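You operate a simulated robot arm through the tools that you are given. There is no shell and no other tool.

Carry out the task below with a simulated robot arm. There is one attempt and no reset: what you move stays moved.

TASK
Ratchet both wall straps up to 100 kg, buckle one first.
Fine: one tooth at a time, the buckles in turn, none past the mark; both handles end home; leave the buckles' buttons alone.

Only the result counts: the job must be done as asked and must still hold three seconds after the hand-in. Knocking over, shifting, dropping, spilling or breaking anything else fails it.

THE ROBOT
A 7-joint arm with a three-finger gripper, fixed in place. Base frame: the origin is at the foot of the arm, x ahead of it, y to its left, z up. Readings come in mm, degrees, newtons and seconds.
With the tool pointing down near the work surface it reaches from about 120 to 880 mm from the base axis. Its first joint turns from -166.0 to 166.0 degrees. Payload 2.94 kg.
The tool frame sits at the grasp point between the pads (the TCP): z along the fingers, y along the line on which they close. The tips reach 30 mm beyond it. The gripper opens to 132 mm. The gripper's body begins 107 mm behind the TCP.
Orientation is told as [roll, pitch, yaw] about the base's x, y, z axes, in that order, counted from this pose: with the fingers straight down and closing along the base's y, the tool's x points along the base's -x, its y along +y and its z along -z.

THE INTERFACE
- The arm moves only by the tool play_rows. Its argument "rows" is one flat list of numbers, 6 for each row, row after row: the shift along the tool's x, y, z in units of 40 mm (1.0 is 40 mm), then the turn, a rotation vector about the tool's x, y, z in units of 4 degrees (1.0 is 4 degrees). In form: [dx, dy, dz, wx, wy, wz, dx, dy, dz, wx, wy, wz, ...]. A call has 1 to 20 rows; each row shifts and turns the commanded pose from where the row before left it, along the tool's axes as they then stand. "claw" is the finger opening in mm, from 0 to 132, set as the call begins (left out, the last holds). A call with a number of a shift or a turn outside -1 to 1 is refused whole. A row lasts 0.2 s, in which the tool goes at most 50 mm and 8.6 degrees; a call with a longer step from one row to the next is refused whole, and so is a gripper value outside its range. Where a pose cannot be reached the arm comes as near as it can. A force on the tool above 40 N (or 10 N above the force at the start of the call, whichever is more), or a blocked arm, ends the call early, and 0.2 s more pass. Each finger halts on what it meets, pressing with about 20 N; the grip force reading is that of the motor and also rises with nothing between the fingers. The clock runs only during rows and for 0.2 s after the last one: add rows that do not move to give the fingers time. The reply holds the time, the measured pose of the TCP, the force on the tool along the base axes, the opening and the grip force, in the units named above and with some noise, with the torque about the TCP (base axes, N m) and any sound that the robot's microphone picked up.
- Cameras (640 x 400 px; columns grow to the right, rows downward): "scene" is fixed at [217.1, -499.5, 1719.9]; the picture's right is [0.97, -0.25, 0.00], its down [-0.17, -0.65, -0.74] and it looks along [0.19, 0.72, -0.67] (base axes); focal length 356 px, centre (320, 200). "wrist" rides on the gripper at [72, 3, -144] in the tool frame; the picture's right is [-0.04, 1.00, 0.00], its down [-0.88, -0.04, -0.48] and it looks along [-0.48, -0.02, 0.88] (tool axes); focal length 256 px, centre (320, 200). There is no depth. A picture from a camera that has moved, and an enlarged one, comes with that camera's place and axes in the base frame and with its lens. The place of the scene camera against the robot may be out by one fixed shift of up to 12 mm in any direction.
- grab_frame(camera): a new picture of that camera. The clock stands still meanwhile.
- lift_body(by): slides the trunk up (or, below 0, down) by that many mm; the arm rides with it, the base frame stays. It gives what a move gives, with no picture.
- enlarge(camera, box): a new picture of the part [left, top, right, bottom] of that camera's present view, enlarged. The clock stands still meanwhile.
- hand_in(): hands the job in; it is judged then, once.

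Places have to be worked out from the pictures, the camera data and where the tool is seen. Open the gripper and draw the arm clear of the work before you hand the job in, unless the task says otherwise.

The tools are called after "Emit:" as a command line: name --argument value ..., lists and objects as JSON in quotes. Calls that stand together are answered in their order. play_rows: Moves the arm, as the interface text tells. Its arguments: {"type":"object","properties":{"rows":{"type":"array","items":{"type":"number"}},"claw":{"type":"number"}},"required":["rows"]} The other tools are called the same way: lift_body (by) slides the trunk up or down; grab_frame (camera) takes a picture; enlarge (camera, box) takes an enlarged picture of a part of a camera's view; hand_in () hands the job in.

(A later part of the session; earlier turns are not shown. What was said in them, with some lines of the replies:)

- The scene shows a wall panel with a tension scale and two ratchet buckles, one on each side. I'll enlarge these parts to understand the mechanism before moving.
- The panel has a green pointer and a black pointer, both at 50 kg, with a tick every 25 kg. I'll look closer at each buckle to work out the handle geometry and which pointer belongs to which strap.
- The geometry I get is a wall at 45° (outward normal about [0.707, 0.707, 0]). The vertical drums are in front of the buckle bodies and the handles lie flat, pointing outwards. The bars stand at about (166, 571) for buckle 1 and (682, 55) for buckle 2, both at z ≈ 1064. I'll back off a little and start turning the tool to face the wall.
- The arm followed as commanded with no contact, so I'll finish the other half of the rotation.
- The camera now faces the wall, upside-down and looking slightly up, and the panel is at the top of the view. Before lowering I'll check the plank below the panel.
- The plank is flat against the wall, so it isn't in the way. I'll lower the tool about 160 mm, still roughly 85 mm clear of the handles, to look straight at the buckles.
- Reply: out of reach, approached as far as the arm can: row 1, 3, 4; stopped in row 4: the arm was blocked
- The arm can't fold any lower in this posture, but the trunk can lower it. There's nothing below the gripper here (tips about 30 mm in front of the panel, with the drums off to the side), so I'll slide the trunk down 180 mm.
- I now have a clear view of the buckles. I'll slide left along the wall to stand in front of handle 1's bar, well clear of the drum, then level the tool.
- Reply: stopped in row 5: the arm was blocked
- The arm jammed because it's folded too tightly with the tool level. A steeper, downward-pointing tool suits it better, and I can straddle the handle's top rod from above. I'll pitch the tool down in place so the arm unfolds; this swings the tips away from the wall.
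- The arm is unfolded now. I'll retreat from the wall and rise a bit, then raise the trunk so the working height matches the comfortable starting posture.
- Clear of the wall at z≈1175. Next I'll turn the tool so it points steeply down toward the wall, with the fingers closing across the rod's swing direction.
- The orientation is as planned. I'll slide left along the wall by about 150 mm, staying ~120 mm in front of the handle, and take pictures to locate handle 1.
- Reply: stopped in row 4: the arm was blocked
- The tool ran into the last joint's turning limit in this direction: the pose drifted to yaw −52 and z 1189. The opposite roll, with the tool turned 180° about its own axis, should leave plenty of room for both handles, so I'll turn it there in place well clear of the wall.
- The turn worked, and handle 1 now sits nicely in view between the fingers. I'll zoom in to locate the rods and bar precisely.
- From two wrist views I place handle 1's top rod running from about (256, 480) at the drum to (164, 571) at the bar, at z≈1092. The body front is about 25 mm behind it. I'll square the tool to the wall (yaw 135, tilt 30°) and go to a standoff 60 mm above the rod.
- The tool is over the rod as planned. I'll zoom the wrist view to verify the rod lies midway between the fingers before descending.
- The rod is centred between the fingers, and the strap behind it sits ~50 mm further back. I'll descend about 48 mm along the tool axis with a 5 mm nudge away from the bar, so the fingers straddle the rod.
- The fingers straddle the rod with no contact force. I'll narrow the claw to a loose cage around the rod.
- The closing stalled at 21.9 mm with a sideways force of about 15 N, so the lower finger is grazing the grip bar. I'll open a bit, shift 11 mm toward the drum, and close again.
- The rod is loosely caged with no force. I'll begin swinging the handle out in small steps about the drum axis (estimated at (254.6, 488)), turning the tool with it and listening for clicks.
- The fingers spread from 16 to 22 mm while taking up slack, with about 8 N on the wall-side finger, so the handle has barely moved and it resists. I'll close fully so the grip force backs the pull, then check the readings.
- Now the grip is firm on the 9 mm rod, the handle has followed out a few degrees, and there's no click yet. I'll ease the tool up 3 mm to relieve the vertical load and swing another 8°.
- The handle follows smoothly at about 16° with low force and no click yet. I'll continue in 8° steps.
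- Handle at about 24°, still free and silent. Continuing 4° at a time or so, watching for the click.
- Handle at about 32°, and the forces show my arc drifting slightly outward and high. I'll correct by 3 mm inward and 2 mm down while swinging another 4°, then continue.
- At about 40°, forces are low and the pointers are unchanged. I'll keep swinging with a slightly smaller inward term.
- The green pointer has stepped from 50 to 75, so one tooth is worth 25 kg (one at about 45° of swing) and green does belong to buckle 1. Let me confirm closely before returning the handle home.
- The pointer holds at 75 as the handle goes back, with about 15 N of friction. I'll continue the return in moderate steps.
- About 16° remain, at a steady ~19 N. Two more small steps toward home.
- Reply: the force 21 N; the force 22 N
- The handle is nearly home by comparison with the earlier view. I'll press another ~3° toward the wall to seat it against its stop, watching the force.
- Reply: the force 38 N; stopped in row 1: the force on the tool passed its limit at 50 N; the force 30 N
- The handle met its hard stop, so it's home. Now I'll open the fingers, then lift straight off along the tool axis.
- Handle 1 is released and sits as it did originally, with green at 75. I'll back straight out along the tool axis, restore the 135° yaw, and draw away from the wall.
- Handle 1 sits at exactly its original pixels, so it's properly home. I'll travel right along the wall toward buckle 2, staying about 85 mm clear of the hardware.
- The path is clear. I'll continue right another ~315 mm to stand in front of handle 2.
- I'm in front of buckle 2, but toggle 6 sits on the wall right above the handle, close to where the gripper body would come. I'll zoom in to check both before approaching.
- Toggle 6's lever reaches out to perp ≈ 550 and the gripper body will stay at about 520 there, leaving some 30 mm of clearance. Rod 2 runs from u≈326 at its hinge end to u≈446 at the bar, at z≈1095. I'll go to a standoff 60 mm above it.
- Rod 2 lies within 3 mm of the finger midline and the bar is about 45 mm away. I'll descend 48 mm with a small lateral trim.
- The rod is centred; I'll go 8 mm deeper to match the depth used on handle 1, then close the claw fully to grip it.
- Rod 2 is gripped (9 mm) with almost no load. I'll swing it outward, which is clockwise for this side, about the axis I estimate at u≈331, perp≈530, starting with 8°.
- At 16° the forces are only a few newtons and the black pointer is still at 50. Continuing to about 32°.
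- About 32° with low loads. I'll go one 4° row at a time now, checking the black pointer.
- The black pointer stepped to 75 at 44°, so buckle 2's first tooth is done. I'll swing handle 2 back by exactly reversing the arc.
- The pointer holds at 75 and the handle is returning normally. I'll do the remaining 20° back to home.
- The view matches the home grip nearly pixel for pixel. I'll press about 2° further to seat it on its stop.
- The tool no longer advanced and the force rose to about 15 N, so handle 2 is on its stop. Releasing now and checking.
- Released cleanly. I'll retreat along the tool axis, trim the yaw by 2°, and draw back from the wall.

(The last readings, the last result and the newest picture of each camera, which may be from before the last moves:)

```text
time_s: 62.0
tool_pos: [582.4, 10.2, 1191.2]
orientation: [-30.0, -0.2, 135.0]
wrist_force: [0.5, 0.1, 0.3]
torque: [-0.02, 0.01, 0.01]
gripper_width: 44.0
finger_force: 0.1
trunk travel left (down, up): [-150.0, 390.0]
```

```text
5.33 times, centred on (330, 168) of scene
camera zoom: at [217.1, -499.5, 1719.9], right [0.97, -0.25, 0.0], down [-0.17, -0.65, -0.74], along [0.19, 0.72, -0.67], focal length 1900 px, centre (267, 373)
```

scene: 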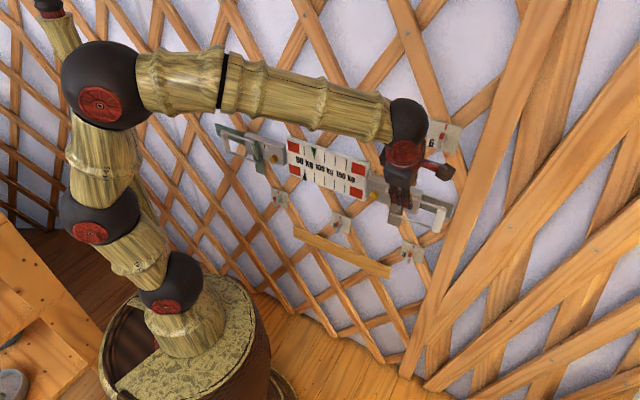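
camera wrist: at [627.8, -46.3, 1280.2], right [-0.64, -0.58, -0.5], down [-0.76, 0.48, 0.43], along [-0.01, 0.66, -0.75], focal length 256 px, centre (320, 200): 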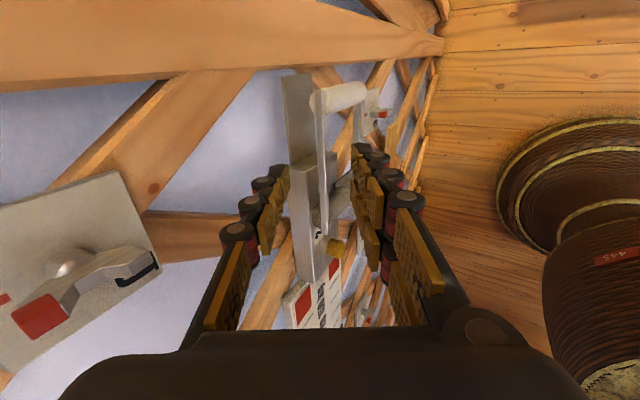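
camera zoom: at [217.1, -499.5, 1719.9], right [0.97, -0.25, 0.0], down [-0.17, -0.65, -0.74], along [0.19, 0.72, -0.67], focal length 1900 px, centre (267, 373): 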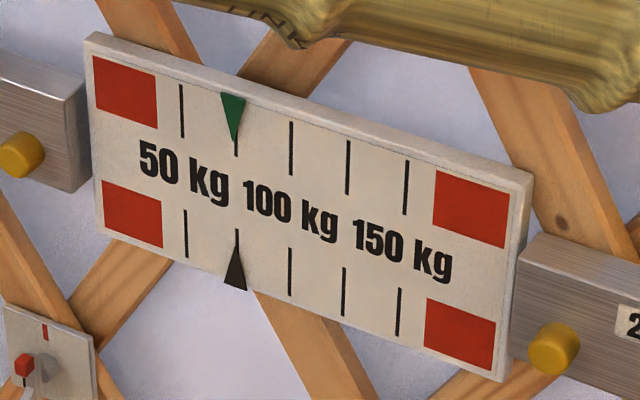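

Both pointers now read 75 and handle 2 sits at its original pixels. I'll travel back left to buckle 1 for its second tooth.

Emit:
play_rows --rows '[-0.955, 0, 0, 0, 0, 0, -0.955, 0, 0, 0, 0, 0, -0.955, 0, 0, 0, 0, 0, -0.955, 0, 0, 0, 0, 0, -0.955, 0, 0, 0, 0, 0, -0.955, 0, 0, 0, 0, 0, -0.955, 0, 0, 0, 0, 0, -0.955, 0, 0, 0, 0, 0, -0.955, 0, 0, 0, 0, 0]'

Emit:
play_rows --rows '[-0.955, 0, 0, 0, 0, 0, -0.955, 0, 0, 0, 0, 0, -0.955, 0, 0, 0, 0, 0, -0.955, 0, 0, 0, 0, 0, -0.955, 0, 0, 0, 0, 0, -0.955, 0, 0, 0, 0, 0, -0.955, 0, 0, 0, 0, 0, -0.955, 0, 0, 0, 0, 0]'

Emit:
grab_frame --camera "wrist"

```text
time_s: 64.0
tool_pos: [337.5, 254.1, 1192.2]
orientation: [-30.0, -0.1, 135.1]
wrist_force: [-1.6, 1.0, -0.6]
torque: [-0.01, -0.01, 0.02]
gripper_width: 43.7
finger_force: 0.0
trunk travel left (down, up): [-150.0, 390.0]
```

```text
time_s: 65.8
tool_pos: [139.6, 458.9, 1197.1]
orientation: [-30.7, -0.2, 133.0]
wrist_force: [-0.2, -0.1, -0.1]
torque: [0.05, 0.0, 0.01]
gripper_width: 44.0
finger_force: 0.1
trunk travel left (down, up): [-150.0, 390.0]
```

```text
taken
camera wrist: at [134.6, 351.6, 1320.2], right [-0.66, -0.55, -0.51], down [-0.75, 0.5, 0.43], along [0.01, 0.67, -0.74], focal length 256 px, centre (320, 200)
```

wrist: 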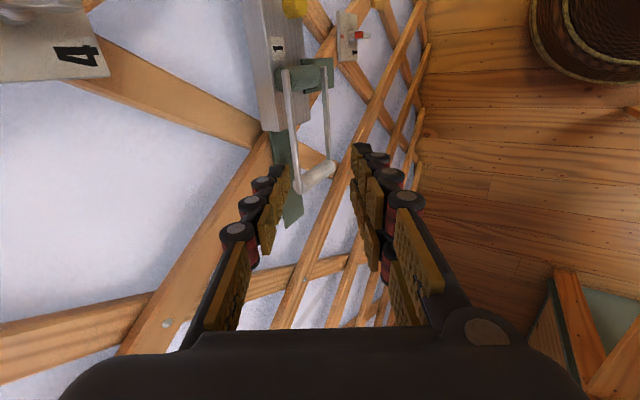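

The measured pose lags the command slightly here; I'll let it settle for a moment and read again before approaching.

Emit:
play_rows --rows '[0, 0, 0, 0, 0, 0, 0, 0, 0, 0, 0, 0]'

```text
time_s: 66.4
tool_pos: [138.8, 461.3, 1199.1]
orientation: [-30.6, -0.3, 133.1]
wrist_force: [0.2, -0.1, 0.6]
torque: [-0.01, 0.01, 0.02]
gripper_width: 43.9
finger_force: 0.2
trunk travel left (down, up): [-150.0, 390.0]
```

There's a steady ~19 mm tracking offset in this cramped spot, though it vanished closer to the wall last time. I'll move to the standoff point and re-measure there.

Emit:
play_rows --rows '[0, -0.5, 0.79, 0, 0, 0, 0, -0.5, 0.79, 0, 0, 0, 0, 0, 0, 0, 0, 0]'

Emit:
enlarge --camera "wrist" --box '[220, 60, 420, 240]'

```text
time_s: 67.2
tool_pos: [168.9, 519.5, 1157.2]
orientation: [-29.9, -0.2, 135.0]
wrist_force: [-0.8, -0.2, 0.1]
torque: [0.06, 0.04, 0.01]
gripper_width: 44.1
finger_force: 0.1
trunk travel left (down, up): [-150.0, 390.0]
```

```text
2.22 times, centred on (320, 150) of wrist
camera zoom: at [168.0, 413.7, 1281.6], right [-0.64, -0.58, -0.5], down [-0.77, 0.48, 0.43], along [-0.02, 0.66, -0.75], focal length 569 px, centre (320, 311)
```

zoom: 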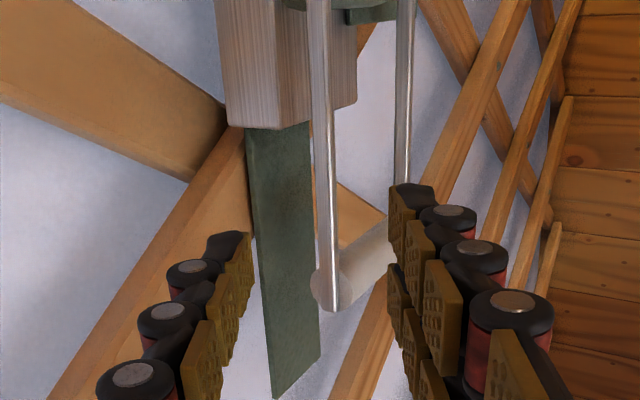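

Tracking is accurate here: u=−248, perp=487, and the rod is centred within ~2 mm. I'll descend 60 mm onto the rod with small trims.

Emit:
play_rows --rows '[0.018, 0.011, 0.3, 0, 0, 0, 0.018, 0.011, 0.3, 0, 0, 0, 0.018, 0.011, 0.3, 0, 0, 0, 0.018, 0.011, 0.3, 0, 0, 0, 0.018, 0.011, 0.28, 0, 0, 0]'

Emit:
enlarge --camera "wrist" --box '[220, 60, 420, 240]'

```text
time_s: 68.4
tool_pos: [192.7, 535.5, 1106.3]
orientation: [-29.9, -0.1, 135.0]
wrist_force: [0.1, 0.1, -0.9]
torque: [0.03, 0.01, 0.0]
gripper_width: 43.8
finger_force: 0.1
trunk travel left (down, up): [-150.0, 390.0]
```

```text
2.22 times, centred on (320, 150) of wrist
camera zoom: at [190.4, 430.0, 1229.3], right [-0.64, -0.58, -0.5], down [-0.76, 0.48, 0.43], along [-0.01, 0.66, -0.75], focal length 569 px, centre (320, 311)
```

zoom: 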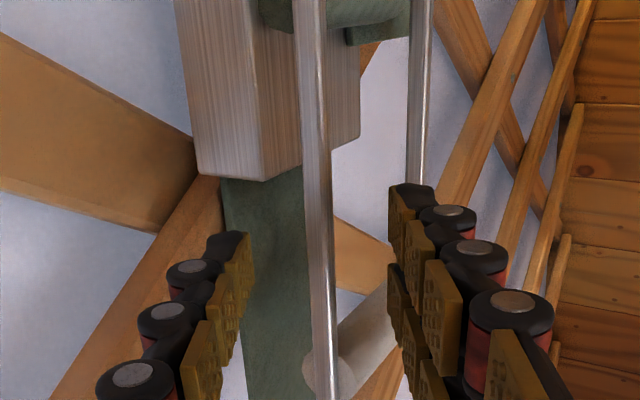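

The rod is well centred. Closing the claw fully to grip it.

Emit:
play_rows --rows '[0, 0, 0, 0, 0, 0, 0, 0, 0, 0, 0, 0, 0, 0, 0, 0, 0, 0, 0, 0, 0, 0, 0, 0]' --claw 0

Emit:
enlarge --camera "wrist" --box '[220, 60, 420, 240]'

```text
time_s: 69.4
tool_pos: [193.1, 535.1, 1104.9]
orientation: [-29.9, -0.1, 135.0]
wrist_force: [-1.0, -2.4, -3.5]
torque: [-0.22, -0.07, 0.41]
gripper_width: 8.8
finger_force: 30.0
trunk travel left (down, up): [-150.0, 390.0]
```

```text
2.22 times, centred on (320, 150) of wrist
camera zoom: at [190.1, 429.8, 1229.1], right [-0.64, -0.58, -0.5], down [-0.77, 0.48, 0.43], along [-0.01, 0.66, -0.75], focal length 569 px, centre (320, 311)
```

zoom: 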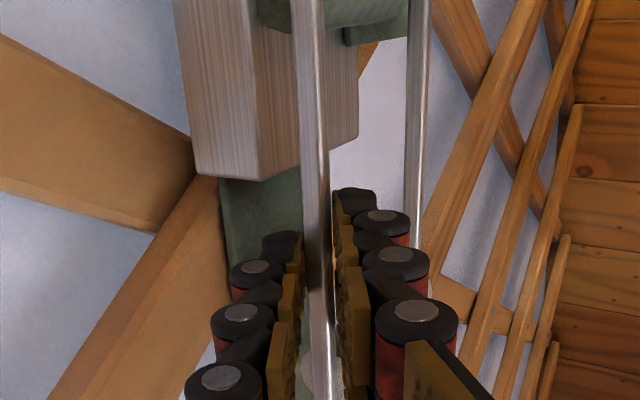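

Gripped at home with light load. Starting the second outward swing of handle 1, same arc.

Emit:
play_rows --rows '[0.031, 0.1152, -0.0665, 0, -0.5, -0.866, 0.031, 0.1152, -0.0665, 0, -0.5, -0.866]'

Emit:
play_rows --rows '[0.031, 0.1152, -0.0665, 0, -0.5, -0.866, 0.031, 0.1152, -0.0665, 0, -0.5, -0.866]'

Emit:
play_rows --rows '[0.031, 0.1152, -0.0665, 0, -0.5, -0.866, 0.031, 0.1152, -0.0665, 0, -0.5, -0.866]'

Emit:
enlarge --camera "scene" --box '[220, 100, 340, 200]'

```text
time_s: 70.0
tool_pos: [187.2, 526.4, 1105.0]
orientation: [-29.8, -0.1, 143.0]
wrist_force: [1.1, -1.4, -8.1]
torque: [0.53, 0.88, -0.22]
gripper_width: 8.5
finger_force: 36.3
trunk travel left (down, up): [-150.0, 390.0]
```

```text
time_s: 70.6
tool_pos: [183.1, 515.9, 1104.4]
orientation: [-30.0, -0.1, 151.0]
wrist_force: [2.3, -3.8, -9.7]
torque: [0.26, 0.76, -0.36]
gripper_width: 8.7
finger_force: 37.0
trunk travel left (down, up): [-150.0, 390.0]
```

```text
time_s: 71.2
tool_pos: [179.8, 505.2, 1105.3]
orientation: [-29.9, -0.2, 159.0]
wrist_force: [1.9, -5.4, -11.1]
torque: [0.19, 0.96, -0.41]
gripper_width: 8.7
finger_force: 37.0
trunk travel left (down, up): [-150.0, 390.0]
```

```text
4.00 times, centred on (280, 150) of scene
camera zoom: at [217.1, -499.5, 1719.9], right [0.97, -0.25, 0.0], down [-0.17, -0.65, -0.74], along [0.19, 0.72, -0.67], focal length 1425 px, centre (480, 400)
```

zoom: 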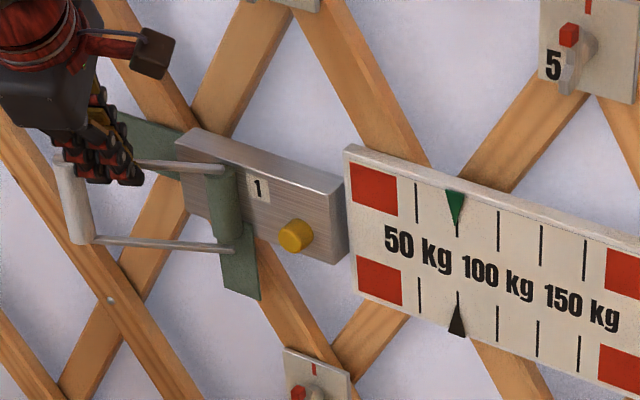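

At 24° with low loads and both pointers still at 75. Continuing to 40°, then singly.

Emit:
play_rows --rows '[0.031, 0.1152, -0.0665, 0, -0.5, -0.866, 0.031, 0.1152, -0.0665, 0, -0.5, -0.866]'

Emit:
play_rows --rows '[0.031, 0.1152, -0.0665, 0, -0.5, -0.866, 0.031, 0.1152, -0.0665, 0, -0.5, -0.866]'

Emit:
enlarge --camera "scene" --box '[220, 100, 340, 200]'

```text
time_s: 71.8
tool_pos: [178.2, 493.8, 1104.8]
orientation: [-30.0, -0.2, 167.0]
wrist_force: [1.7, -2.5, -14.1]
torque: [0.05, 1.12, -0.39]
gripper_width: 8.9
finger_force: 37.0
trunk travel left (down, up): [-150.0, 390.0]
```

```text
time_s: 72.4
tool_pos: [179.3, 484.5, 1103.8]
orientation: [-29.9, -0.2, 175.0]
wrist_force: [3.1, -1.7, -16.9]
torque: [-0.09, 1.25, -0.35]
gripper_width: 8.9
finger_force: 36.0
trunk travel left (down, up): [-150.0, 390.0]
```

```text
4.00 times, centred on (280, 150) of scene
camera zoom: at [217.1, -499.5, 1719.9], right [0.97, -0.25, 0.0], down [-0.17, -0.65, -0.74], along [0.19, 0.72, -0.67], focal length 1425 px, centre (480, 400)
```

zoom: 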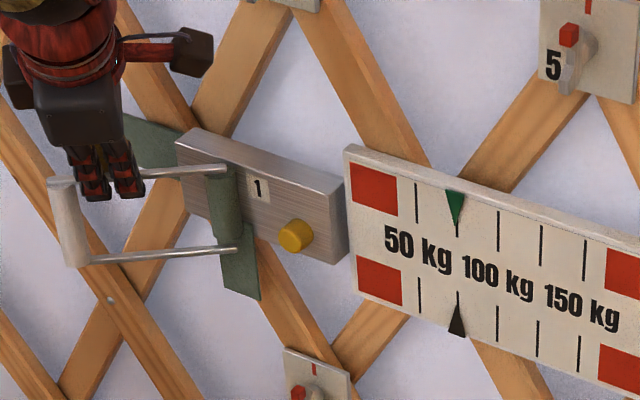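

At 40°, still at 75. One row more.

Emit:
play_rows --rows '[0.031, 0.1152, -0.0565, 0, -0.5, -0.866]'

Emit:
enlarge --camera "scene" --box '[220, 100, 340, 200]'

```text
time_s: 72.8
tool_pos: [179.2, 477.3, 1104.0]
orientation: [-30.0, -0.2, 179.0]
wrist_force: [3.5, -4.7, -15.5]
torque: [-0.2, 0.83, -0.61]
gripper_width: 9.1
finger_force: 36.7
trunk travel left (down, up): [-150.0, 390.0]
```

```text
4.00 times, centred on (280, 150) of scene
camera zoom: at [217.1, -499.5, 1719.9], right [0.97, -0.25, 0.0], down [-0.17, -0.65, -0.74], along [0.19, 0.72, -0.67], focal length 1425 px, centre (480, 400)
```

zoom: 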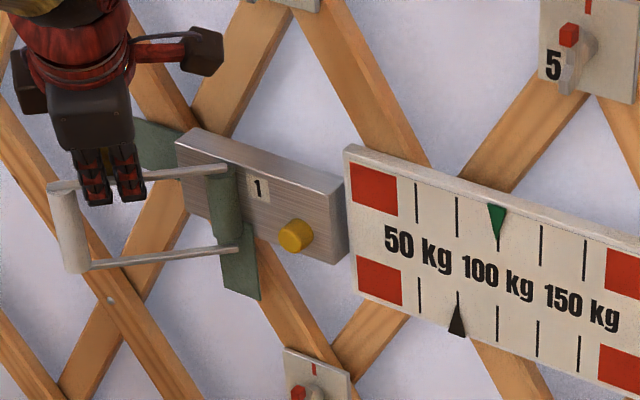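

Green is now at 100, buckle 1's second tooth. I'll return handle 1 home with the reverse arc, 11 rows in total.

Emit:
play_rows --rows '[-0.0217, -0.1169, 0.0675, 0, 0.5, 0.866, -0.0217, -0.1169, 0.0675, 0, 0.5, 0.866, -0.0217, -0.1169, 0.0675, 0, 0.5, 0.866, -0.0217, -0.1169, 0.0675, 0, 0.5, 0.866]'

Emit:
play_rows --rows '[-0.0217, -0.1169, 0.0675, 0, 0.5, 0.866, -0.0217, -0.1169, 0.0675, 0, 0.5, 0.866, -0.0217, -0.1169, 0.0675, 0, 0.5, 0.866, -0.0217, -0.1169, 0.0675, 0, 0.5, 0.866]'

Emit:
play_rows --rows '[-0.0217, -0.1169, 0.0675, 0, 0.5, 0.866, -0.0217, -0.1169, 0.0675, 0, 0.5, 0.866]'

Emit:
enlarge --camera "scene" --box '[200, 90, 320, 190]'

```text
time_s: 73.8
tool_pos: [178.5, 499.6, 1105.3]
orientation: [-29.9, -0.1, 162.8]
wrist_force: [1.5, -17.9, -13.1]
torque: [-0.69, -0.54, -1.2]
gripper_width: 8.5
finger_force: 36.1
trunk travel left (down, up): [-150.0, 390.0]
```

```text
time_s: 74.8
tool_pos: [183.4, 521.7, 1105.5]
orientation: [-29.8, -0.2, 146.8]
wrist_force: [0.4, -15.3, -15.5]
torque: [-0.57, -0.12, -1.0]
gripper_width: 8.7
finger_force: 36.4
trunk travel left (down, up): [-150.0, 390.0]
```

```text
time_s: 75.4
tool_pos: [187.8, 530.5, 1105.1]
orientation: [-29.9, -0.2, 138.9]
wrist_force: [2.3, -15.3, -15.0]
torque: [-0.49, 0.0, -0.91]
gripper_width: 9.1
finger_force: 36.4
trunk travel left (down, up): [-150.0, 390.0]
```

```text
4.00 times, centred on (260, 140) of scene
camera zoom: at [217.1, -499.5, 1719.9], right [0.97, -0.25, 0.0], down [-0.17, -0.65, -0.74], along [0.19, 0.72, -0.67], focal length 1425 px, centre (560, 440)
```

zoom: 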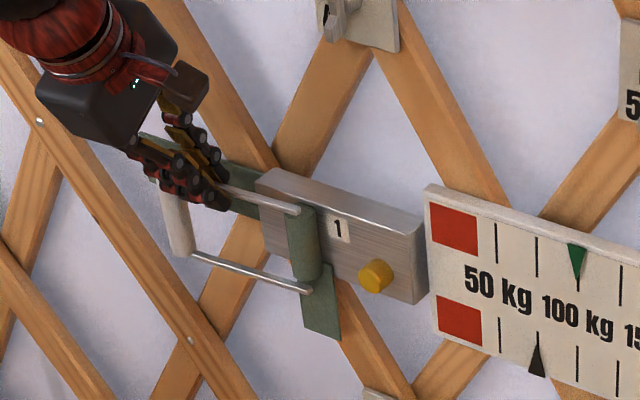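

The pointer holds at 100 with about 4° to go. I'll finish the last step and press 2° further onto the stop.

Emit:
play_rows --rows '[-0.0217, -0.1169, 0.0675, 0, 0.5, 0.866]'

Emit:
play_rows --rows '[-0.0108, -0.0584, 0.0337, 0, 0.25, 0.433]'

Emit:
enlarge --camera "wrist" --box '[220, 60, 420, 240]'

```text
time_s: 75.8
tool_pos: [190.7, 535.8, 1105.9]
orientation: [-29.9, -0.1, 135.0]
wrist_force: [2.8, -17.1, -16.2]
torque: [0.09, 0.6, 0.41]
gripper_width: 8.9
finger_force: 36.7
trunk travel left (down, up): [-150.0, 390.0]
```

```text
time_s: 76.2
tool_pos: [189.8, 537.2, 1105.3]
orientation: [-29.9, -0.1, 133.0]
wrist_force: [-10.6, -26.7, -13.1]
torque: [-0.64, 0.3, 1.35]
gripper_width: 9.5
finger_force: 36.6
trunk travel left (down, up): [-150.0, 390.0]
```

```text
2.22 times, centred on (320, 150) of wrist
camera zoom: at [185.6, 430.8, 1229.9], right [-0.66, -0.56, -0.5], down [-0.75, 0.5, 0.43], along [0.01, 0.66, -0.75], focal length 569 px, centre (320, 311)
```

zoom: 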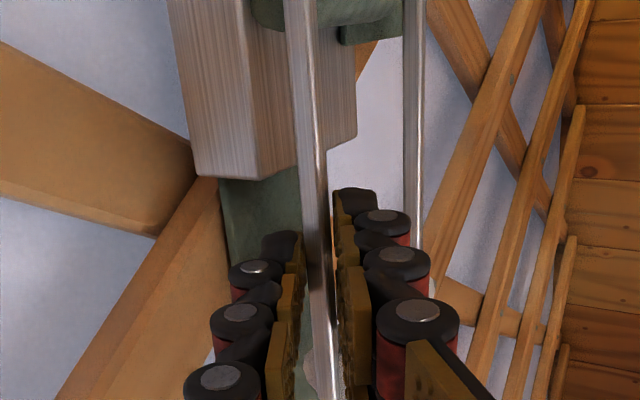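

The torque reversed sign and force rose, so handle 1 is on its stop. Releasing and backing out as before.

Emit:
play_rows --rows '[0, 0, 0, 0, 0, 0, 0, 0, 0, 0, 0, 0, 0, 0, 0, 0, 0, 0]' --claw 44

Emit:
enlarge --camera "wrist" --box '[220, 60, 420, 240]'

```text
time_s: 77.0
tool_pos: [191.5, 539.8, 1106.3]
orientation: [-29.9, -0.1, 133.1]
wrist_force: [0.1, -1.2, -1.3]
torque: [0.0, 0.03, -0.02]
gripper_width: 44.2
finger_force: 0.0
trunk travel left (down, up): [-150.0, 390.0]
```

```text
2.22 times, centred on (320, 150) of wrist
camera zoom: at [187.3, 433.3, 1230.4], right [-0.66, -0.56, -0.5], down [-0.75, 0.5, 0.43], along [0.01, 0.66, -0.75], focal length 569 px, centre (320, 311)
```

zoom: 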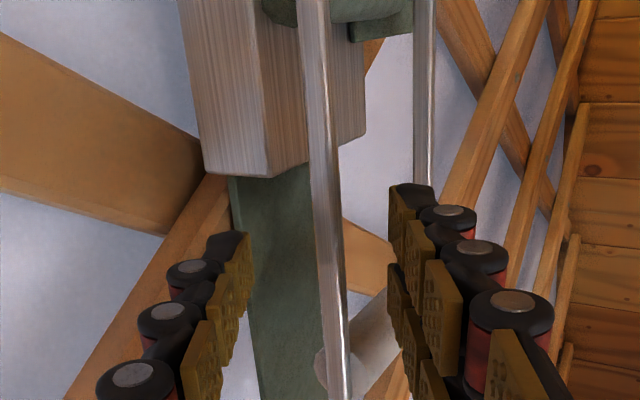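

Rod free between the fingers. Retreating along the tool axis with a 2° yaw trim, then checking the handle from the scene camera.

Emit:
play_rows --rows '[0, 0, -0.4, 0, 0, 0, 0, 0, -0.6, 0, 0, 0, 0, 0, -0.8, 0, 0, 0, 0, 0, -0.6, 0, -0.24, -0.41, 0, 0.6, -0.4, 0, 0, 0]'

Emit:
enlarge --camera "scene" --box '[208, 110, 304, 170]'

Emit:
enlarge --camera "scene" --box '[280, 130, 380, 205]'

```text
time_s: 78.2
tool_pos: [140.3, 486.1, 1188.5]
orientation: [-29.7, -0.2, 134.4]
wrist_force: [0.6, 0.4, -0.7]
torque: [-0.05, 0.02, -0.03]
gripper_width: 44.0
finger_force: 0.0
trunk travel left (down, up): [-150.0, 390.0]
```

```text
6.67 times, centred on (256, 140) of scene
camera zoom: at [217.1, -499.5, 1719.9], right [0.97, -0.25, 0.0], down [-0.17, -0.65, -0.74], along [0.19, 0.72, -0.67], focal length 2374 px, centre (747, 600)
```

zoom: 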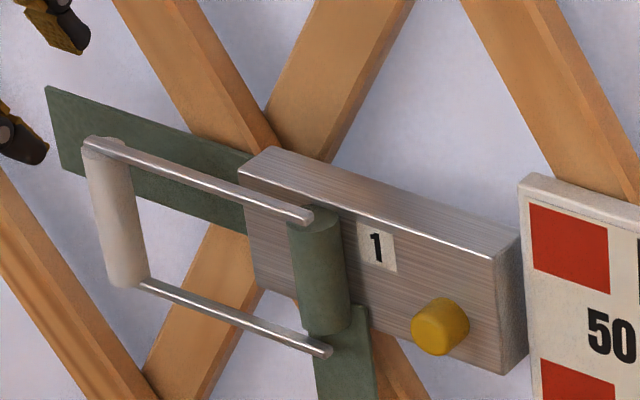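

```text
5.33 times, centred on (330, 168) of scene
camera zoom: at [217.1, -499.5, 1719.9], right [0.97, -0.25, 0.0], down [-0.17, -0.65, -0.74], along [0.19, 0.72, -0.67], focal length 1900 px, centre (267, 373)
```

zoom: 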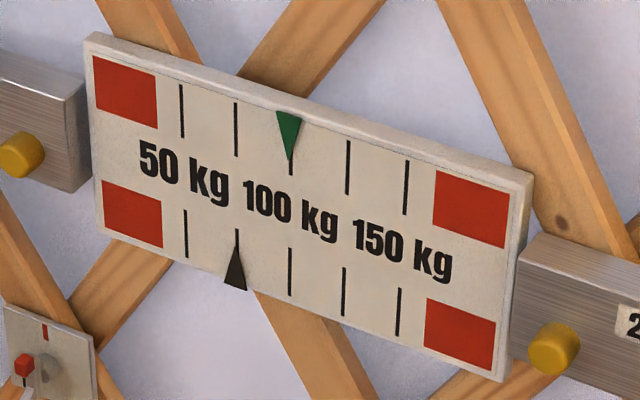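

Green is at 100, black at 75, and handle 1 is home at its original pixels. Travelling right to buckle 2 for its second tooth.

Emit:
play_rows --rows '[0.95, 0, 0, 0, 0, 0, 0.95, 0, 0, 0, 0, 0, 0.95, 0, 0, 0, 0, 0, 0.95, 0, 0, 0, 0, 0, 0.95, 0, 0, 0, 0, 0, 0.95, 0, 0, 0, 0, 0, 0.95, 0, 0, 0, 0, 0, 0.95, 0, 0, 0, 0, 0, 0.95, 0, 0, 0, 0, 0]'

Emit:
play_rows --rows '[0.95, 0, 0, 0, 0, 0, 0.95, 0, 0, 0, 0, 0, 0.95, 0, 0, 0, 0, 0, 0.95, 0, 0, 0, 0, 0, 0.95, 0, 0, 0, 0, 0, 0.95, 0, 0, 0, 0, 0, 0.95, 0, 0, 0, 0, 0, 0, 0, 0, 0, 0, 0]'

Emit:
grab_frame --camera "wrist"

```text
time_s: 80.2
tool_pos: [378.9, 242.8, 1189.4]
orientation: [-29.9, -0.2, 134.9]
wrist_force: [-1.1, 0.7, 0.9]
torque: [0.03, -0.05, 0.03]
gripper_width: 44.3
finger_force: 0.1
trunk travel left (down, up): [-150.0, 390.0]
```

```text
time_s: 82.0
tool_pos: [567.3, 54.3, 1188.9]
orientation: [-30.0, -0.2, 134.8]
wrist_force: [-0.3, -1.2, 0.1]
torque: [0.0, 0.0, 0.04]
gripper_width: 43.9
finger_force: 0.1
trunk travel left (down, up): [-150.0, 390.0]
```

```text
taken
camera wrist: at [565.4, -51.8, 1313.9], right [-0.65, -0.58, -0.5], down [-0.76, 0.48, 0.43], along [-0.01, 0.66, -0.75], focal length 256 px, centre (320, 200)
```

wrist: 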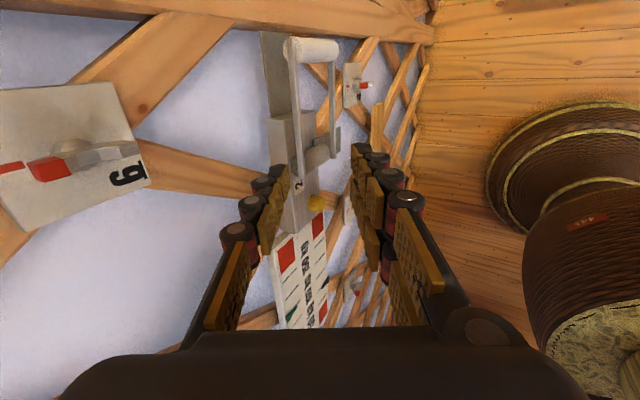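

At u=363, perp=440. I'll move to the same standoff point over rod 2 as before.

Emit:
play_rows --rows '[0.49, -0.318, 0.637, 0, 0, 0, 0.49, -0.318, 0.637, 0, 0, 0, 0, 0, 0, 0, 0, 0]'

Emit:
enlarge --camera "wrist" --box '[220, 60, 420, 240]'

```text
time_s: 82.8
tool_pos: [627.4, 60.4, 1157.7]
orientation: [-30.0, -0.1, 134.9]
wrist_force: [-0.2, -0.5, 0.5]
torque: [0.03, 0.03, 0.0]
gripper_width: 44.1
finger_force: 0.0
trunk travel left (down, up): [-150.0, 390.0]
```

```text
2.22 times, centred on (320, 150) of wrist
camera zoom: at [626.2, -45.9, 1282.4], right [-0.64, -0.58, -0.5], down [-0.76, 0.48, 0.43], along [-0.01, 0.66, -0.75], focal length 569 px, centre (320, 311)
```

zoom: 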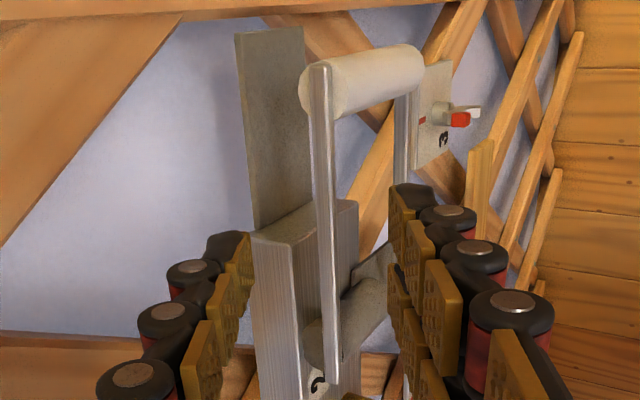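

The view matches the earlier standoff. Descending 57 mm onto the rod with the same small trim.

Emit:
play_rows --rows '[0, 0.014, 0.2835, 0, 0, 0, 0, 0.014, 0.2835, 0, 0, 0, 0, 0.014, 0.2835, 0, 0, 0, 0, 0.014, 0.2835, 0, 0, 0, 0, 0.014, 0.2835, 0, 0, 0]'

Emit:
enlarge --camera "wrist" --box '[220, 60, 420, 240]'

```text
time_s: 84.0
tool_pos: [644.1, 76.9, 1108.4]
orientation: [-29.9, -0.2, 134.7]
wrist_force: [0.4, -0.3, 0.3]
torque: [0.0, 0.0, 0.0]
gripper_width: 44.2
finger_force: 0.2
trunk travel left (down, up): [-150.0, 390.0]
```

```text
2.22 times, centred on (320, 150) of wrist
camera zoom: at [644.2, -27.7, 1231.0], right [-0.65, -0.58, -0.5], down [-0.76, 0.48, 0.43], along [-0.01, 0.66, -0.75], focal length 569 px, centre (320, 311)
```

zoom: 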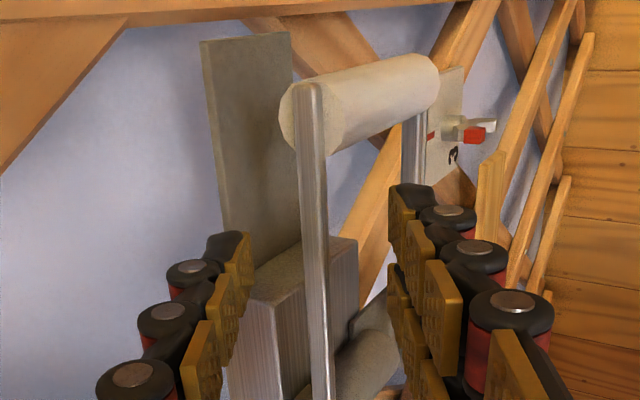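

The rod sits ~3 mm to the wall side of centre; I'll trim by 2.5 mm and close the claw.

Emit:
play_rows --rows '[0, -0.06, 0, 0, 0, 0]'

Emit:
play_rows --rows '[0, 0, 0, 0, 0, 0, 0, 0, 0, 0, 0, 0, 0, 0, 0, 0, 0, 0, 0, 0, 0, 0, 0, 0]' --claw 0

Emit:
enlarge --camera "wrist" --box '[220, 60, 420, 240]'

```text
time_s: 84.4
tool_pos: [646.6, 78.6, 1108.7]
orientation: [-29.9, -0.2, 134.8]
wrist_force: [-0.7, 0.3, 0.7]
torque: [-0.02, -0.04, 0.01]
gripper_width: 44.2
finger_force: 0.0
trunk travel left (down, up): [-150.0, 390.0]
```

```text
time_s: 85.4
tool_pos: [645.8, 79.2, 1107.4]
orientation: [-29.8, -0.2, 134.9]
wrist_force: [-6.9, -6.0, -7.5]
torque: [-0.49, -0.12, 0.48]
gripper_width: 9.1
finger_force: 29.8
trunk travel left (down, up): [-150.0, 390.0]
```

```text
2.22 times, centred on (320, 150) of wrist
camera zoom: at [645.0, -27.0, 1231.7], right [-0.65, -0.58, -0.5], down [-0.76, 0.48, 0.44], along [-0.02, 0.66, -0.75], focal length 569 px, centre (320, 311)
```

zoom: 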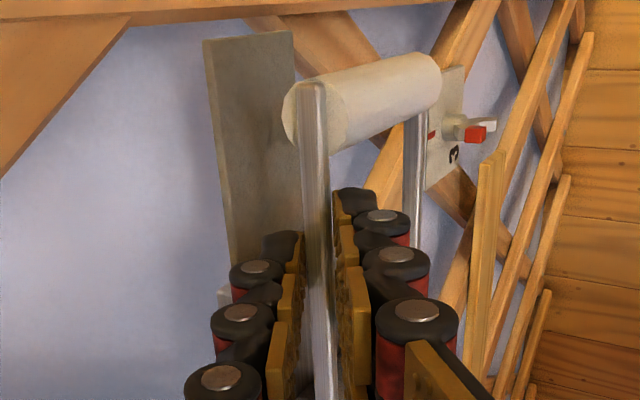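

Gripped at home. Swinging handle 2 outward with the same arc, to 32° first.

Emit:
play_rows --rows '[-0.0342, 0.107, -0.0618, 0, 0.5, 0.866, -0.0342, 0.107, -0.0618, 0, 0.5, 0.866, -0.0342, 0.107, -0.0618, 0, 0.5, 0.866, -0.0342, 0.107, -0.0618, 0, 0.5, 0.866]'

Emit:
play_rows --rows '[-0.0342, 0.107, -0.0618, 0, 0.5, 0.866, -0.0342, 0.107, -0.0618, 0, 0.5, 0.866, -0.0342, 0.107, -0.0618, 0, 0.5, 0.866, -0.0342, 0.107, -0.0618, 0, 0.5, 0.866]'

Emit:
enlarge --camera "scene" --box '[280, 130, 480, 255]'

```text
time_s: 86.4
tool_pos: [628.9, 70.3, 1107.2]
orientation: [-29.7, -0.2, 118.8]
wrist_force: [-6.4, -9.8, -16.0]
torque: [-1.03, -0.17, 0.78]
gripper_width: 9.2
finger_force: 36.7
trunk travel left (down, up): [-150.0, 390.0]
```

```text
time_s: 87.4
tool_pos: [607.1, 67.4, 1107.5]
orientation: [-29.7, -0.2, 102.8]
wrist_force: [-5.7, -14.2, -15.6]
torque: [-1.47, -0.01, 0.6]
gripper_width: 9.7
finger_force: 37.1
trunk travel left (down, up): [-150.0, 390.0]
```

```text
3.20 times, centred on (380, 192) of scene
camera zoom: at [217.1, -499.5, 1719.9], right [0.97, -0.25, 0.0], down [-0.17, -0.65, -0.74], along [0.19, 0.72, -0.67], focal length 1140 px, centre (128, 224)
```

zoom: 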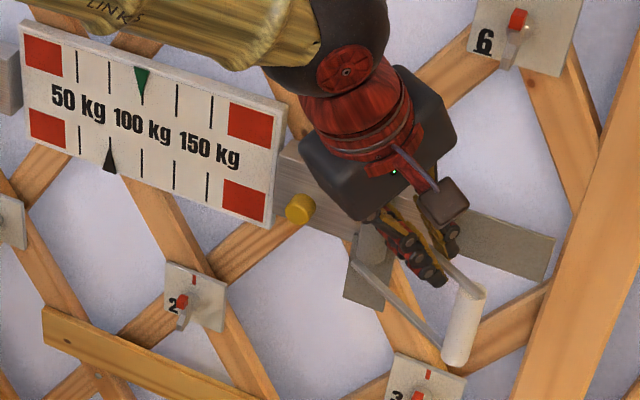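

At 32° and still at 75. I'll add a small relief (2 mm outward, 2 mm down) and proceed to 40°.

Emit:
play_rows --rows '[0.016, 0.132, -0.0188, 0, 0.5, 0.866, -0.0342, 0.107, -0.0618, 0, 0.5, 0.866]'

Emit:
enlarge --camera "scene" --box '[280, 130, 480, 255]'

```text
time_s: 88.0
tool_pos: [596.3, 68.4, 1107.8]
orientation: [-30.0, -0.1, 94.9]
wrist_force: [-8.9, -7.6, -4.1]
torque: [-1.24, 0.07, 0.72]
gripper_width: 10.2
finger_force: 37.5
trunk travel left (down, up): [-150.0, 390.0]
```

```text
3.20 times, centred on (380, 192) of scene
camera zoom: at [217.1, -499.5, 1719.9], right [0.97, -0.25, 0.0], down [-0.17, -0.65, -0.74], along [0.19, 0.72, -0.67], focal length 1140 px, centre (128, 224)
```

zoom: 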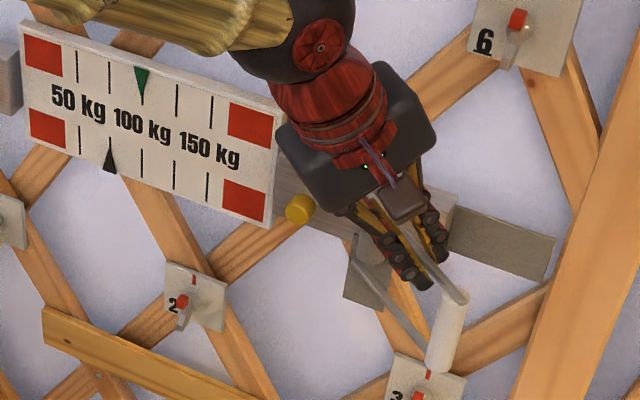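

At 40°, black is still at 75. One more 4° row.

Emit:
play_rows --rows '[-0.0342, 0.107, -0.0618, 0, 0.5, 0.866]'

Emit:
enlarge --camera "scene" --box '[280, 130, 480, 255]'

```text
time_s: 88.4
tool_pos: [591.6, 69.2, 1107.6]
orientation: [-30.0, -0.1, 91.0]
wrist_force: [-9.4, -7.3, 0.2]
torque: [-1.11, 0.17, 0.75]
gripper_width: 10.1
finger_force: 37.0
trunk travel left (down, up): [-150.0, 390.0]
```

```text
3.20 times, centred on (380, 192) of scene
camera zoom: at [217.1, -499.5, 1719.9], right [0.97, -0.25, 0.0], down [-0.17, -0.65, -0.74], along [0.19, 0.72, -0.67], focal length 1140 px, centre (128, 224)
```

zoom: 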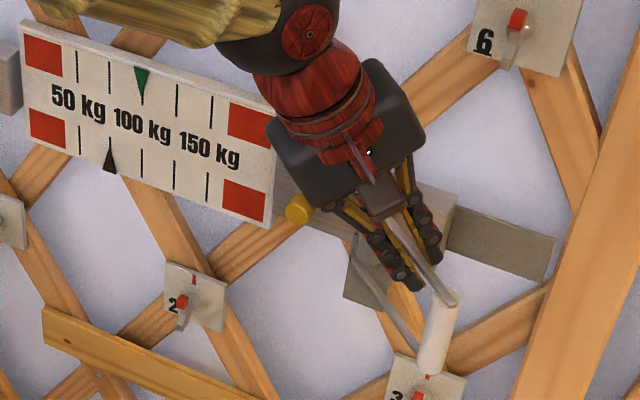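

Not yet tripped at 44°; I'll creep by 2°.

Emit:
play_rows --rows '[-0.0171, 0.0535, -0.0309, 0, 0.25, 0.433]'

Emit:
enlarge --camera "scene" --box '[280, 130, 480, 255]'

```text
time_s: 88.8
tool_pos: [588.8, 67.9, 1107.5]
orientation: [-30.0, -0.1, 88.9]
wrist_force: [-10.1, -9.2, 2.2]
torque: [-1.24, 0.13, 0.64]
gripper_width: 10.2
finger_force: 37.8
trunk travel left (down, up): [-150.0, 390.0]
```

```text
3.20 times, centred on (380, 192) of scene
camera zoom: at [217.1, -499.5, 1719.9], right [0.97, -0.25, 0.0], down [-0.17, -0.65, -0.74], along [0.19, 0.72, -0.67], focal length 1140 px, centre (128, 224)
```

zoom: 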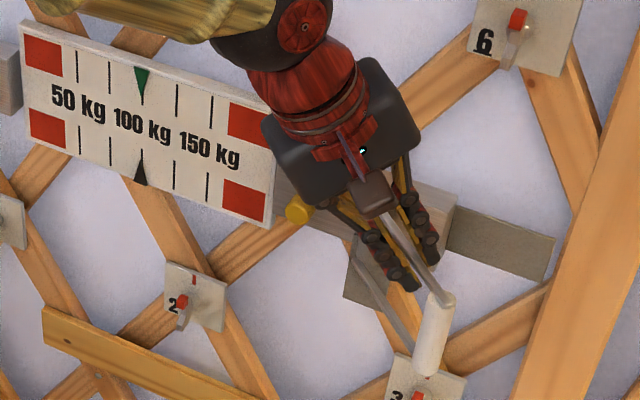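

Black is now at 100, so both straps read 100. Returning handle 2 home with the reverse arc.

Emit:
play_rows --rows '[0.0255, -0.1087, 0.0628, 0, -0.5, -0.866, 0.0255, -0.1087, 0.0628, 0, -0.5, -0.866, 0.0255, -0.1087, 0.0628, 0, -0.5, -0.866, 0.0255, -0.1087, 0.0628, 0, -0.5, -0.866]'

Emit:
play_rows --rows '[0.0255, -0.1087, 0.0628, 0, -0.5, -0.866, 0.0255, -0.1087, 0.0628, 0, -0.5, -0.866, 0.0255, -0.1087, 0.0628, 0, -0.5, -0.866, 0.0255, -0.1087, 0.0628, 0, -0.5, -0.866]'

Emit:
play_rows --rows '[0.0255, -0.1087, 0.0628, 0, -0.5, -0.866, 0.0255, -0.1087, 0.0628, 0, -0.5, -0.866]'

Emit:
enlarge --camera "scene" --box '[280, 130, 480, 255]'

```text
time_s: 89.8
tool_pos: [607.4, 68.4, 1108.0]
orientation: [-30.0, -0.1, 104.9]
wrist_force: [-17.4, -3.1, 3.1]
torque: [0.03, 0.38, 1.25]
gripper_width: 9.1
finger_force: 36.7
trunk travel left (down, up): [-150.0, 390.0]
```

```text
time_s: 90.8
tool_pos: [628.7, 71.1, 1107.3]
orientation: [-29.9, -0.3, 120.8]
wrist_force: [-14.6, 3.3, -0.6]
torque: [-0.03, 0.29, 0.97]
gripper_width: 8.9
finger_force: 36.7
trunk travel left (down, up): [-150.0, 390.0]
```

```text
time_s: 91.4
tool_pos: [638.7, 75.8, 1106.2]
orientation: [-30.0, -0.2, 129.0]
wrist_force: [-14.2, 4.8, 0.5]
torque: [0.34, 0.52, 0.68]
gripper_width: 8.9
finger_force: 36.8
trunk travel left (down, up): [-150.0, 390.0]
```

```text
3.20 times, centred on (380, 192) of scene
camera zoom: at [217.1, -499.5, 1719.9], right [0.97, -0.25, 0.0], down [-0.17, -0.65, -0.74], along [0.19, 0.72, -0.67], focal length 1140 px, centre (128, 224)
```

zoom: 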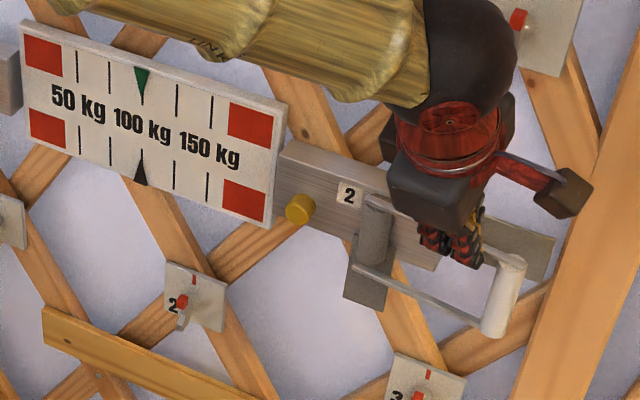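

About 6° remain. I'll complete the return and then seat it 2° onto the stop.

Emit:
play_rows --rows '[0.0255, -0.1087, 0.0628, 0, -0.5, -0.866, 0.0127, -0.0543, 0.0314, 0, -0.25, -0.433]'

Emit:
play_rows --rows '[0.0127, -0.0543, 0.0314, 0, -0.25, -0.433]'

Emit:
enlarge --camera "scene" --box '[370, 130, 480, 240]'

Emit:
enlarge --camera "wrist" --box '[220, 60, 420, 240]'

```text
time_s: 92.0
tool_pos: [645.6, 80.2, 1107.8]
orientation: [-30.1, -0.1, 135.0]
wrist_force: [-10.4, 7.7, 0.1]
torque: [0.55, 0.72, 0.45]
gripper_width: 8.8
finger_force: 36.6
trunk travel left (down, up): [-150.0, 390.0]
```

```text
time_s: 92.4
tool_pos: [647.6, 78.7, 1106.7]
orientation: [-30.0, -0.1, 136.9]
wrist_force: [-20.5, 0.8, 0.8]
torque: [-0.06, 0.41, -1.21]
gripper_width: 9.4
finger_force: 36.7
trunk travel left (down, up): [-150.0, 390.0]
```

```text
3.64 times, centred on (425, 185) of scene
camera zoom: at [217.1, -499.5, 1719.9], right [0.97, -0.25, 0.0], down [-0.17, -0.65, -0.74], along [0.19, 0.72, -0.67], focal length 1295 px, centre (-62, 254)
```

zoom: 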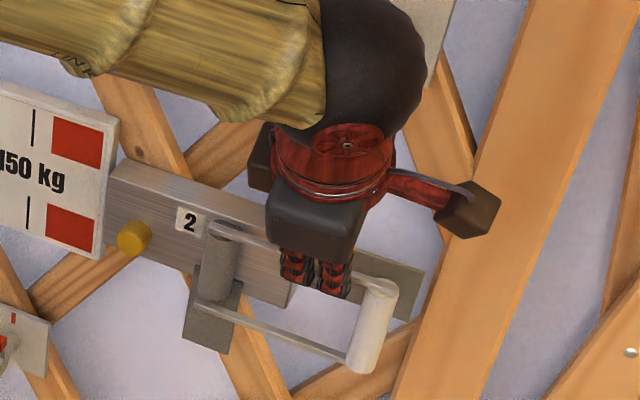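

```text
2.22 times, centred on (320, 150) of wrist
camera zoom: at [648.7, -26.9, 1231.0], right [-0.62, -0.6, -0.5], down [-0.78, 0.45, 0.43], along [-0.04, 0.66, -0.75], focal length 569 px, centre (320, 311)
```

zoom: 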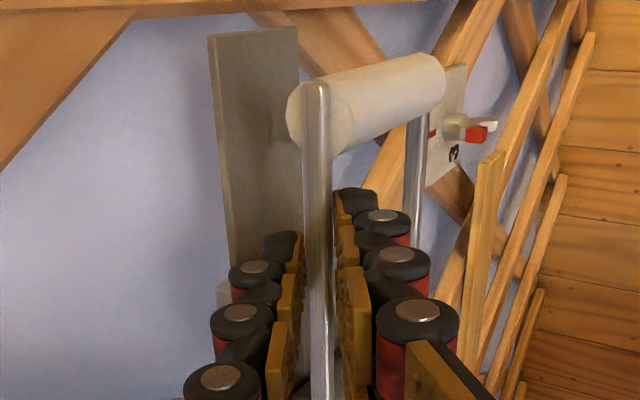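

Torque reversed and force rose with no further motion, so handle 2 is seated home. Releasing it now.

Emit:
play_rows --rows '[0, 0, 0, 0, 0, 0, 0, 0, 0, 0, 0, 0, 0, 0, 0, 0, 0, 0]' --claw 44

Emit:
enlarge --camera "wrist" --box '[220, 60, 420, 240]'

```text
time_s: 93.2
tool_pos: [648.6, 78.7, 1106.6]
orientation: [-29.9, -0.1, 136.9]
wrist_force: [-0.2, 0.6, -0.2]
torque: [-0.01, 0.01, -0.02]
gripper_width: 44.1
finger_force: 0.0
trunk travel left (down, up): [-150.0, 390.0]
```

```text
2.22 times, centred on (320, 150) of wrist
camera zoom: at [651.0, -26.2, 1230.5], right [-0.62, -0.6, -0.5], down [-0.78, 0.45, 0.43], along [-0.04, 0.66, -0.75], focal length 569 px, centre (320, 311)
```

zoom: 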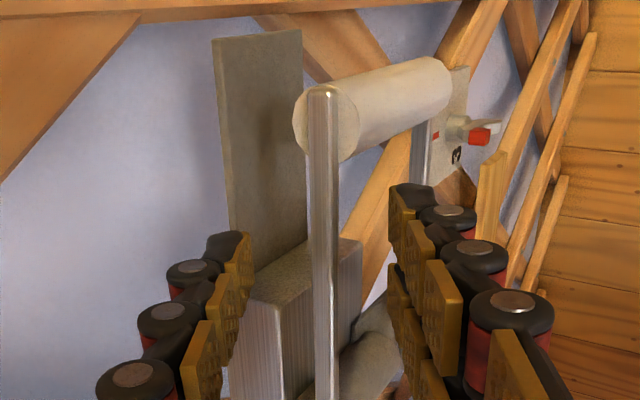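

The rod is free between the fingers. I'll back out along the tool axis, draw away from the wall, then move left to uncover handle 2 for a final check.

Emit:
play_rows --rows '[0, 0, -0.4, 0, 0, 0, 0, 0, -0.6, 0, 0, 0, 0, 0, -0.8, 0, 0, 0, 0, 0, -0.6, 0, 0.25, 0.43, 0, 0.6, -0.4, 0, 0, 0, 0, 0.4, -0.2, 0, 0, 0, 0, 0, -0.8, 0, 0, 0, 0, 0, -0.8, 0, 0, 0]'

Emit:
play_rows --rows '[-0.9, 0, 0, 0, 0, 0, -0.9, 0, 0, 0, 0, 0, -0.9, 0, 0, 0, 0, 0, -0.9, 0, 0, 0, 0, 0, -0.9, 0, 0, 0, 0, 0]'

Emit:
grab_frame --camera "scene"

Emit:
enlarge --camera "scene" --box '[365, 165, 461, 225]'

Emit:
enlarge --camera "scene" --box '[280, 130, 380, 205]'

Emit:
enlarge --camera "scene" --box '[208, 110, 304, 170]'

```text
time_s: 95.0
tool_pos: [558.5, -11.7, 1246.3]
orientation: [-30.0, -0.1, 134.9]
wrist_force: [-0.1, -0.5, 0.1]
torque: [-0.02, 0.04, -0.03]
gripper_width: 44.2
finger_force: 0.0
trunk travel left (down, up): [-150.0, 390.0]
```

```text
time_s: 96.2
tool_pos: [433.1, 114.9, 1245.6]
orientation: [-29.9, -0.2, 134.9]
wrist_force: [0.7, 0.5, 0.5]
torque: [-0.01, 0.01, 0.05]
gripper_width: 43.9
finger_force: 0.1
trunk travel left (down, up): [-150.0, 390.0]
```

```text
taken
```

scene: 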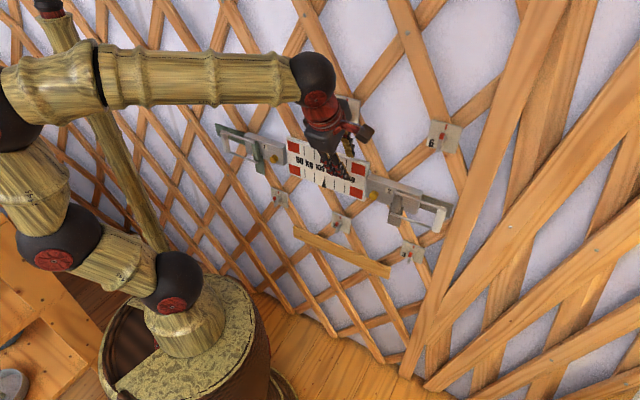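

```text
6.67 times, centred on (413, 195) of scene
camera zoom: at [217.1, -499.5, 1719.9], right [0.97, -0.25, 0.0], down [-0.17, -0.65, -0.74], along [0.19, 0.72, -0.67], focal length 2374 px, centre (-300, 233)
```

zoom: 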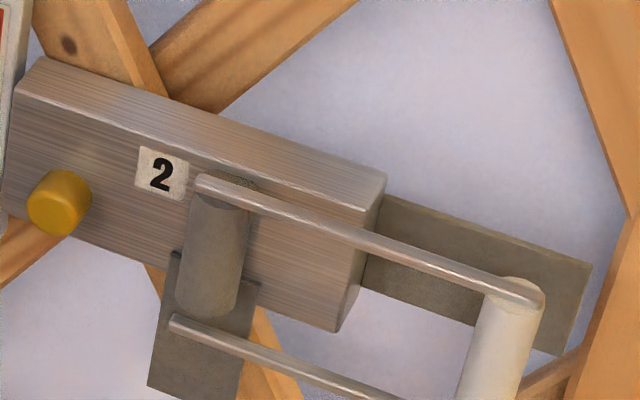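

```text
5.33 times, centred on (330, 168) of scene
camera zoom: at [217.1, -499.5, 1719.9], right [0.97, -0.25, 0.0], down [-0.17, -0.65, -0.74], along [0.19, 0.72, -0.67], focal length 1900 px, centre (267, 373)
```

zoom: 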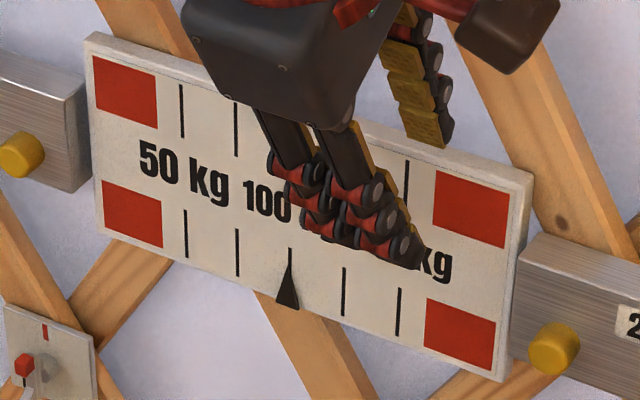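

```text
6.67 times, centred on (256, 140) of scene
camera zoom: at [217.1, -499.5, 1719.9], right [0.97, -0.25, 0.0], down [-0.17, -0.65, -0.74], along [0.19, 0.72, -0.67], focal length 2374 px, centre (747, 600)
```

zoom: 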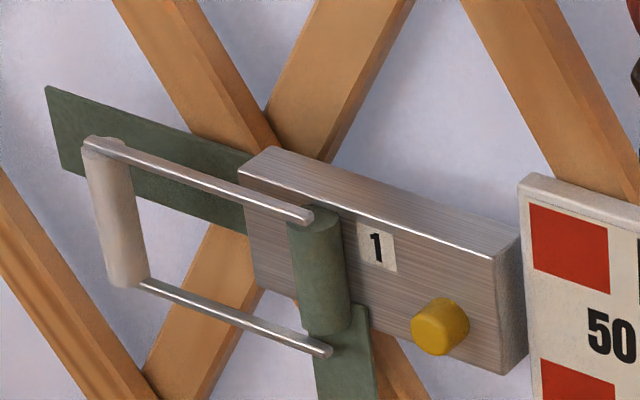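

Both handles are at their starting pixels and black is at 100; green is hidden behind the gripper. I'll open the claw and raise the arm clear to verify green.

Emit:
lift_body --by 150

Emit:
play_rows --rows '[0, 0.6, -0.4, 0, 0, 0, 0, 0.6, -0.4, 0, 0, 0, 0, 0, 0, 0, 0, 0, 0, 0, 0, 0, 0, 0, 0, 0, 0, 0, 0, 0]' --claw 100

Emit:
grab_frame --camera "scene"

Emit:
enlarge --camera "scene" --box '[280, 130, 380, 205]'

```text
time_s: 97.9
tool_pos: [434.0, 115.4, 1396.7]
orientation: [-29.9, -0.1, 134.9]
wrist_force: [0.2, 0.0, -0.5]
torque: [0.0, -0.01, -0.03]
gripper_width: 44.1
finger_force: 0.1
trunk travel left (down, up): [-300.0, 240.0]
```

```text
time_s: 99.1
tool_pos: [392.9, 75.4, 1399.5]
orientation: [-30.0, -0.1, 134.9]
wrist_force: [-0.5, -0.1, 0.4]
torque: [0.03, 0.01, 0.02]
gripper_width: 100.0
finger_force: 0.1
trunk travel left (down, up): [-300.0, 240.0]
```

```text
taken
```

scene: 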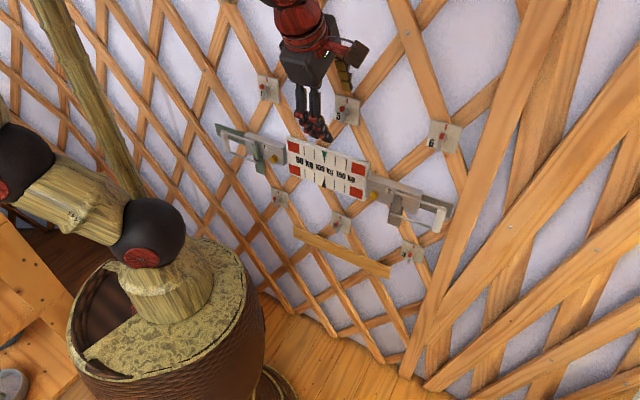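

```text
5.33 times, centred on (330, 168) of scene
camera zoom: at [217.1, -499.5, 1719.9], right [0.97, -0.25, 0.0], down [-0.17, -0.65, -0.74], along [0.19, 0.72, -0.67], focal length 1900 px, centre (267, 373)
```

zoom: 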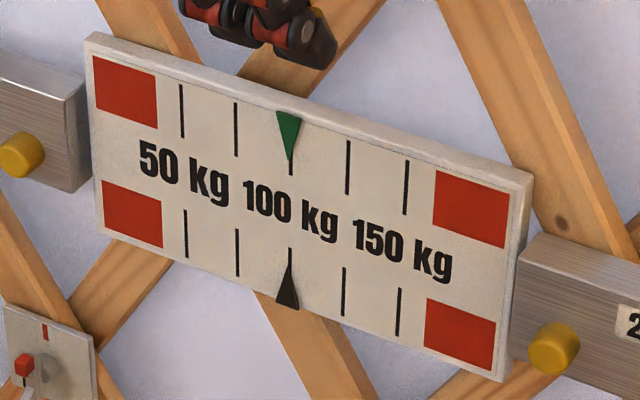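

Both pointers sit exactly on the 100 kg tick and both handles are home. The buttons and toggles weren't touched, and the arm is clear with the gripper open, so I'm handing in.

Emit:
hand_in

```text
The job is handed in.
```

Both wall straps now read 100 kg, and I've handed the job in. I haven't seen the judgement.

- **Order:** I worked the buckles in turn, starting with buckle one: 1, 2, 1, 2. Each swing moved its strap one tooth, 25 kg, so they went from 50 to 75 to 100 kg.
- **Overshoot:** neither strap went past the 100 kg mark at any point.
- **Handles:** after each tooth I swung the handle back until it met its stop. In the last pictures both sit where they started.
- **Everything else:** I left the buckles' buttons alone. While gripping handle one, a finger brushed its grip bar, and one push onto that handle's stop tripped the arm's force limit. Neither moved anything out of place.

The gripper is open and the arm is clear of the wall.
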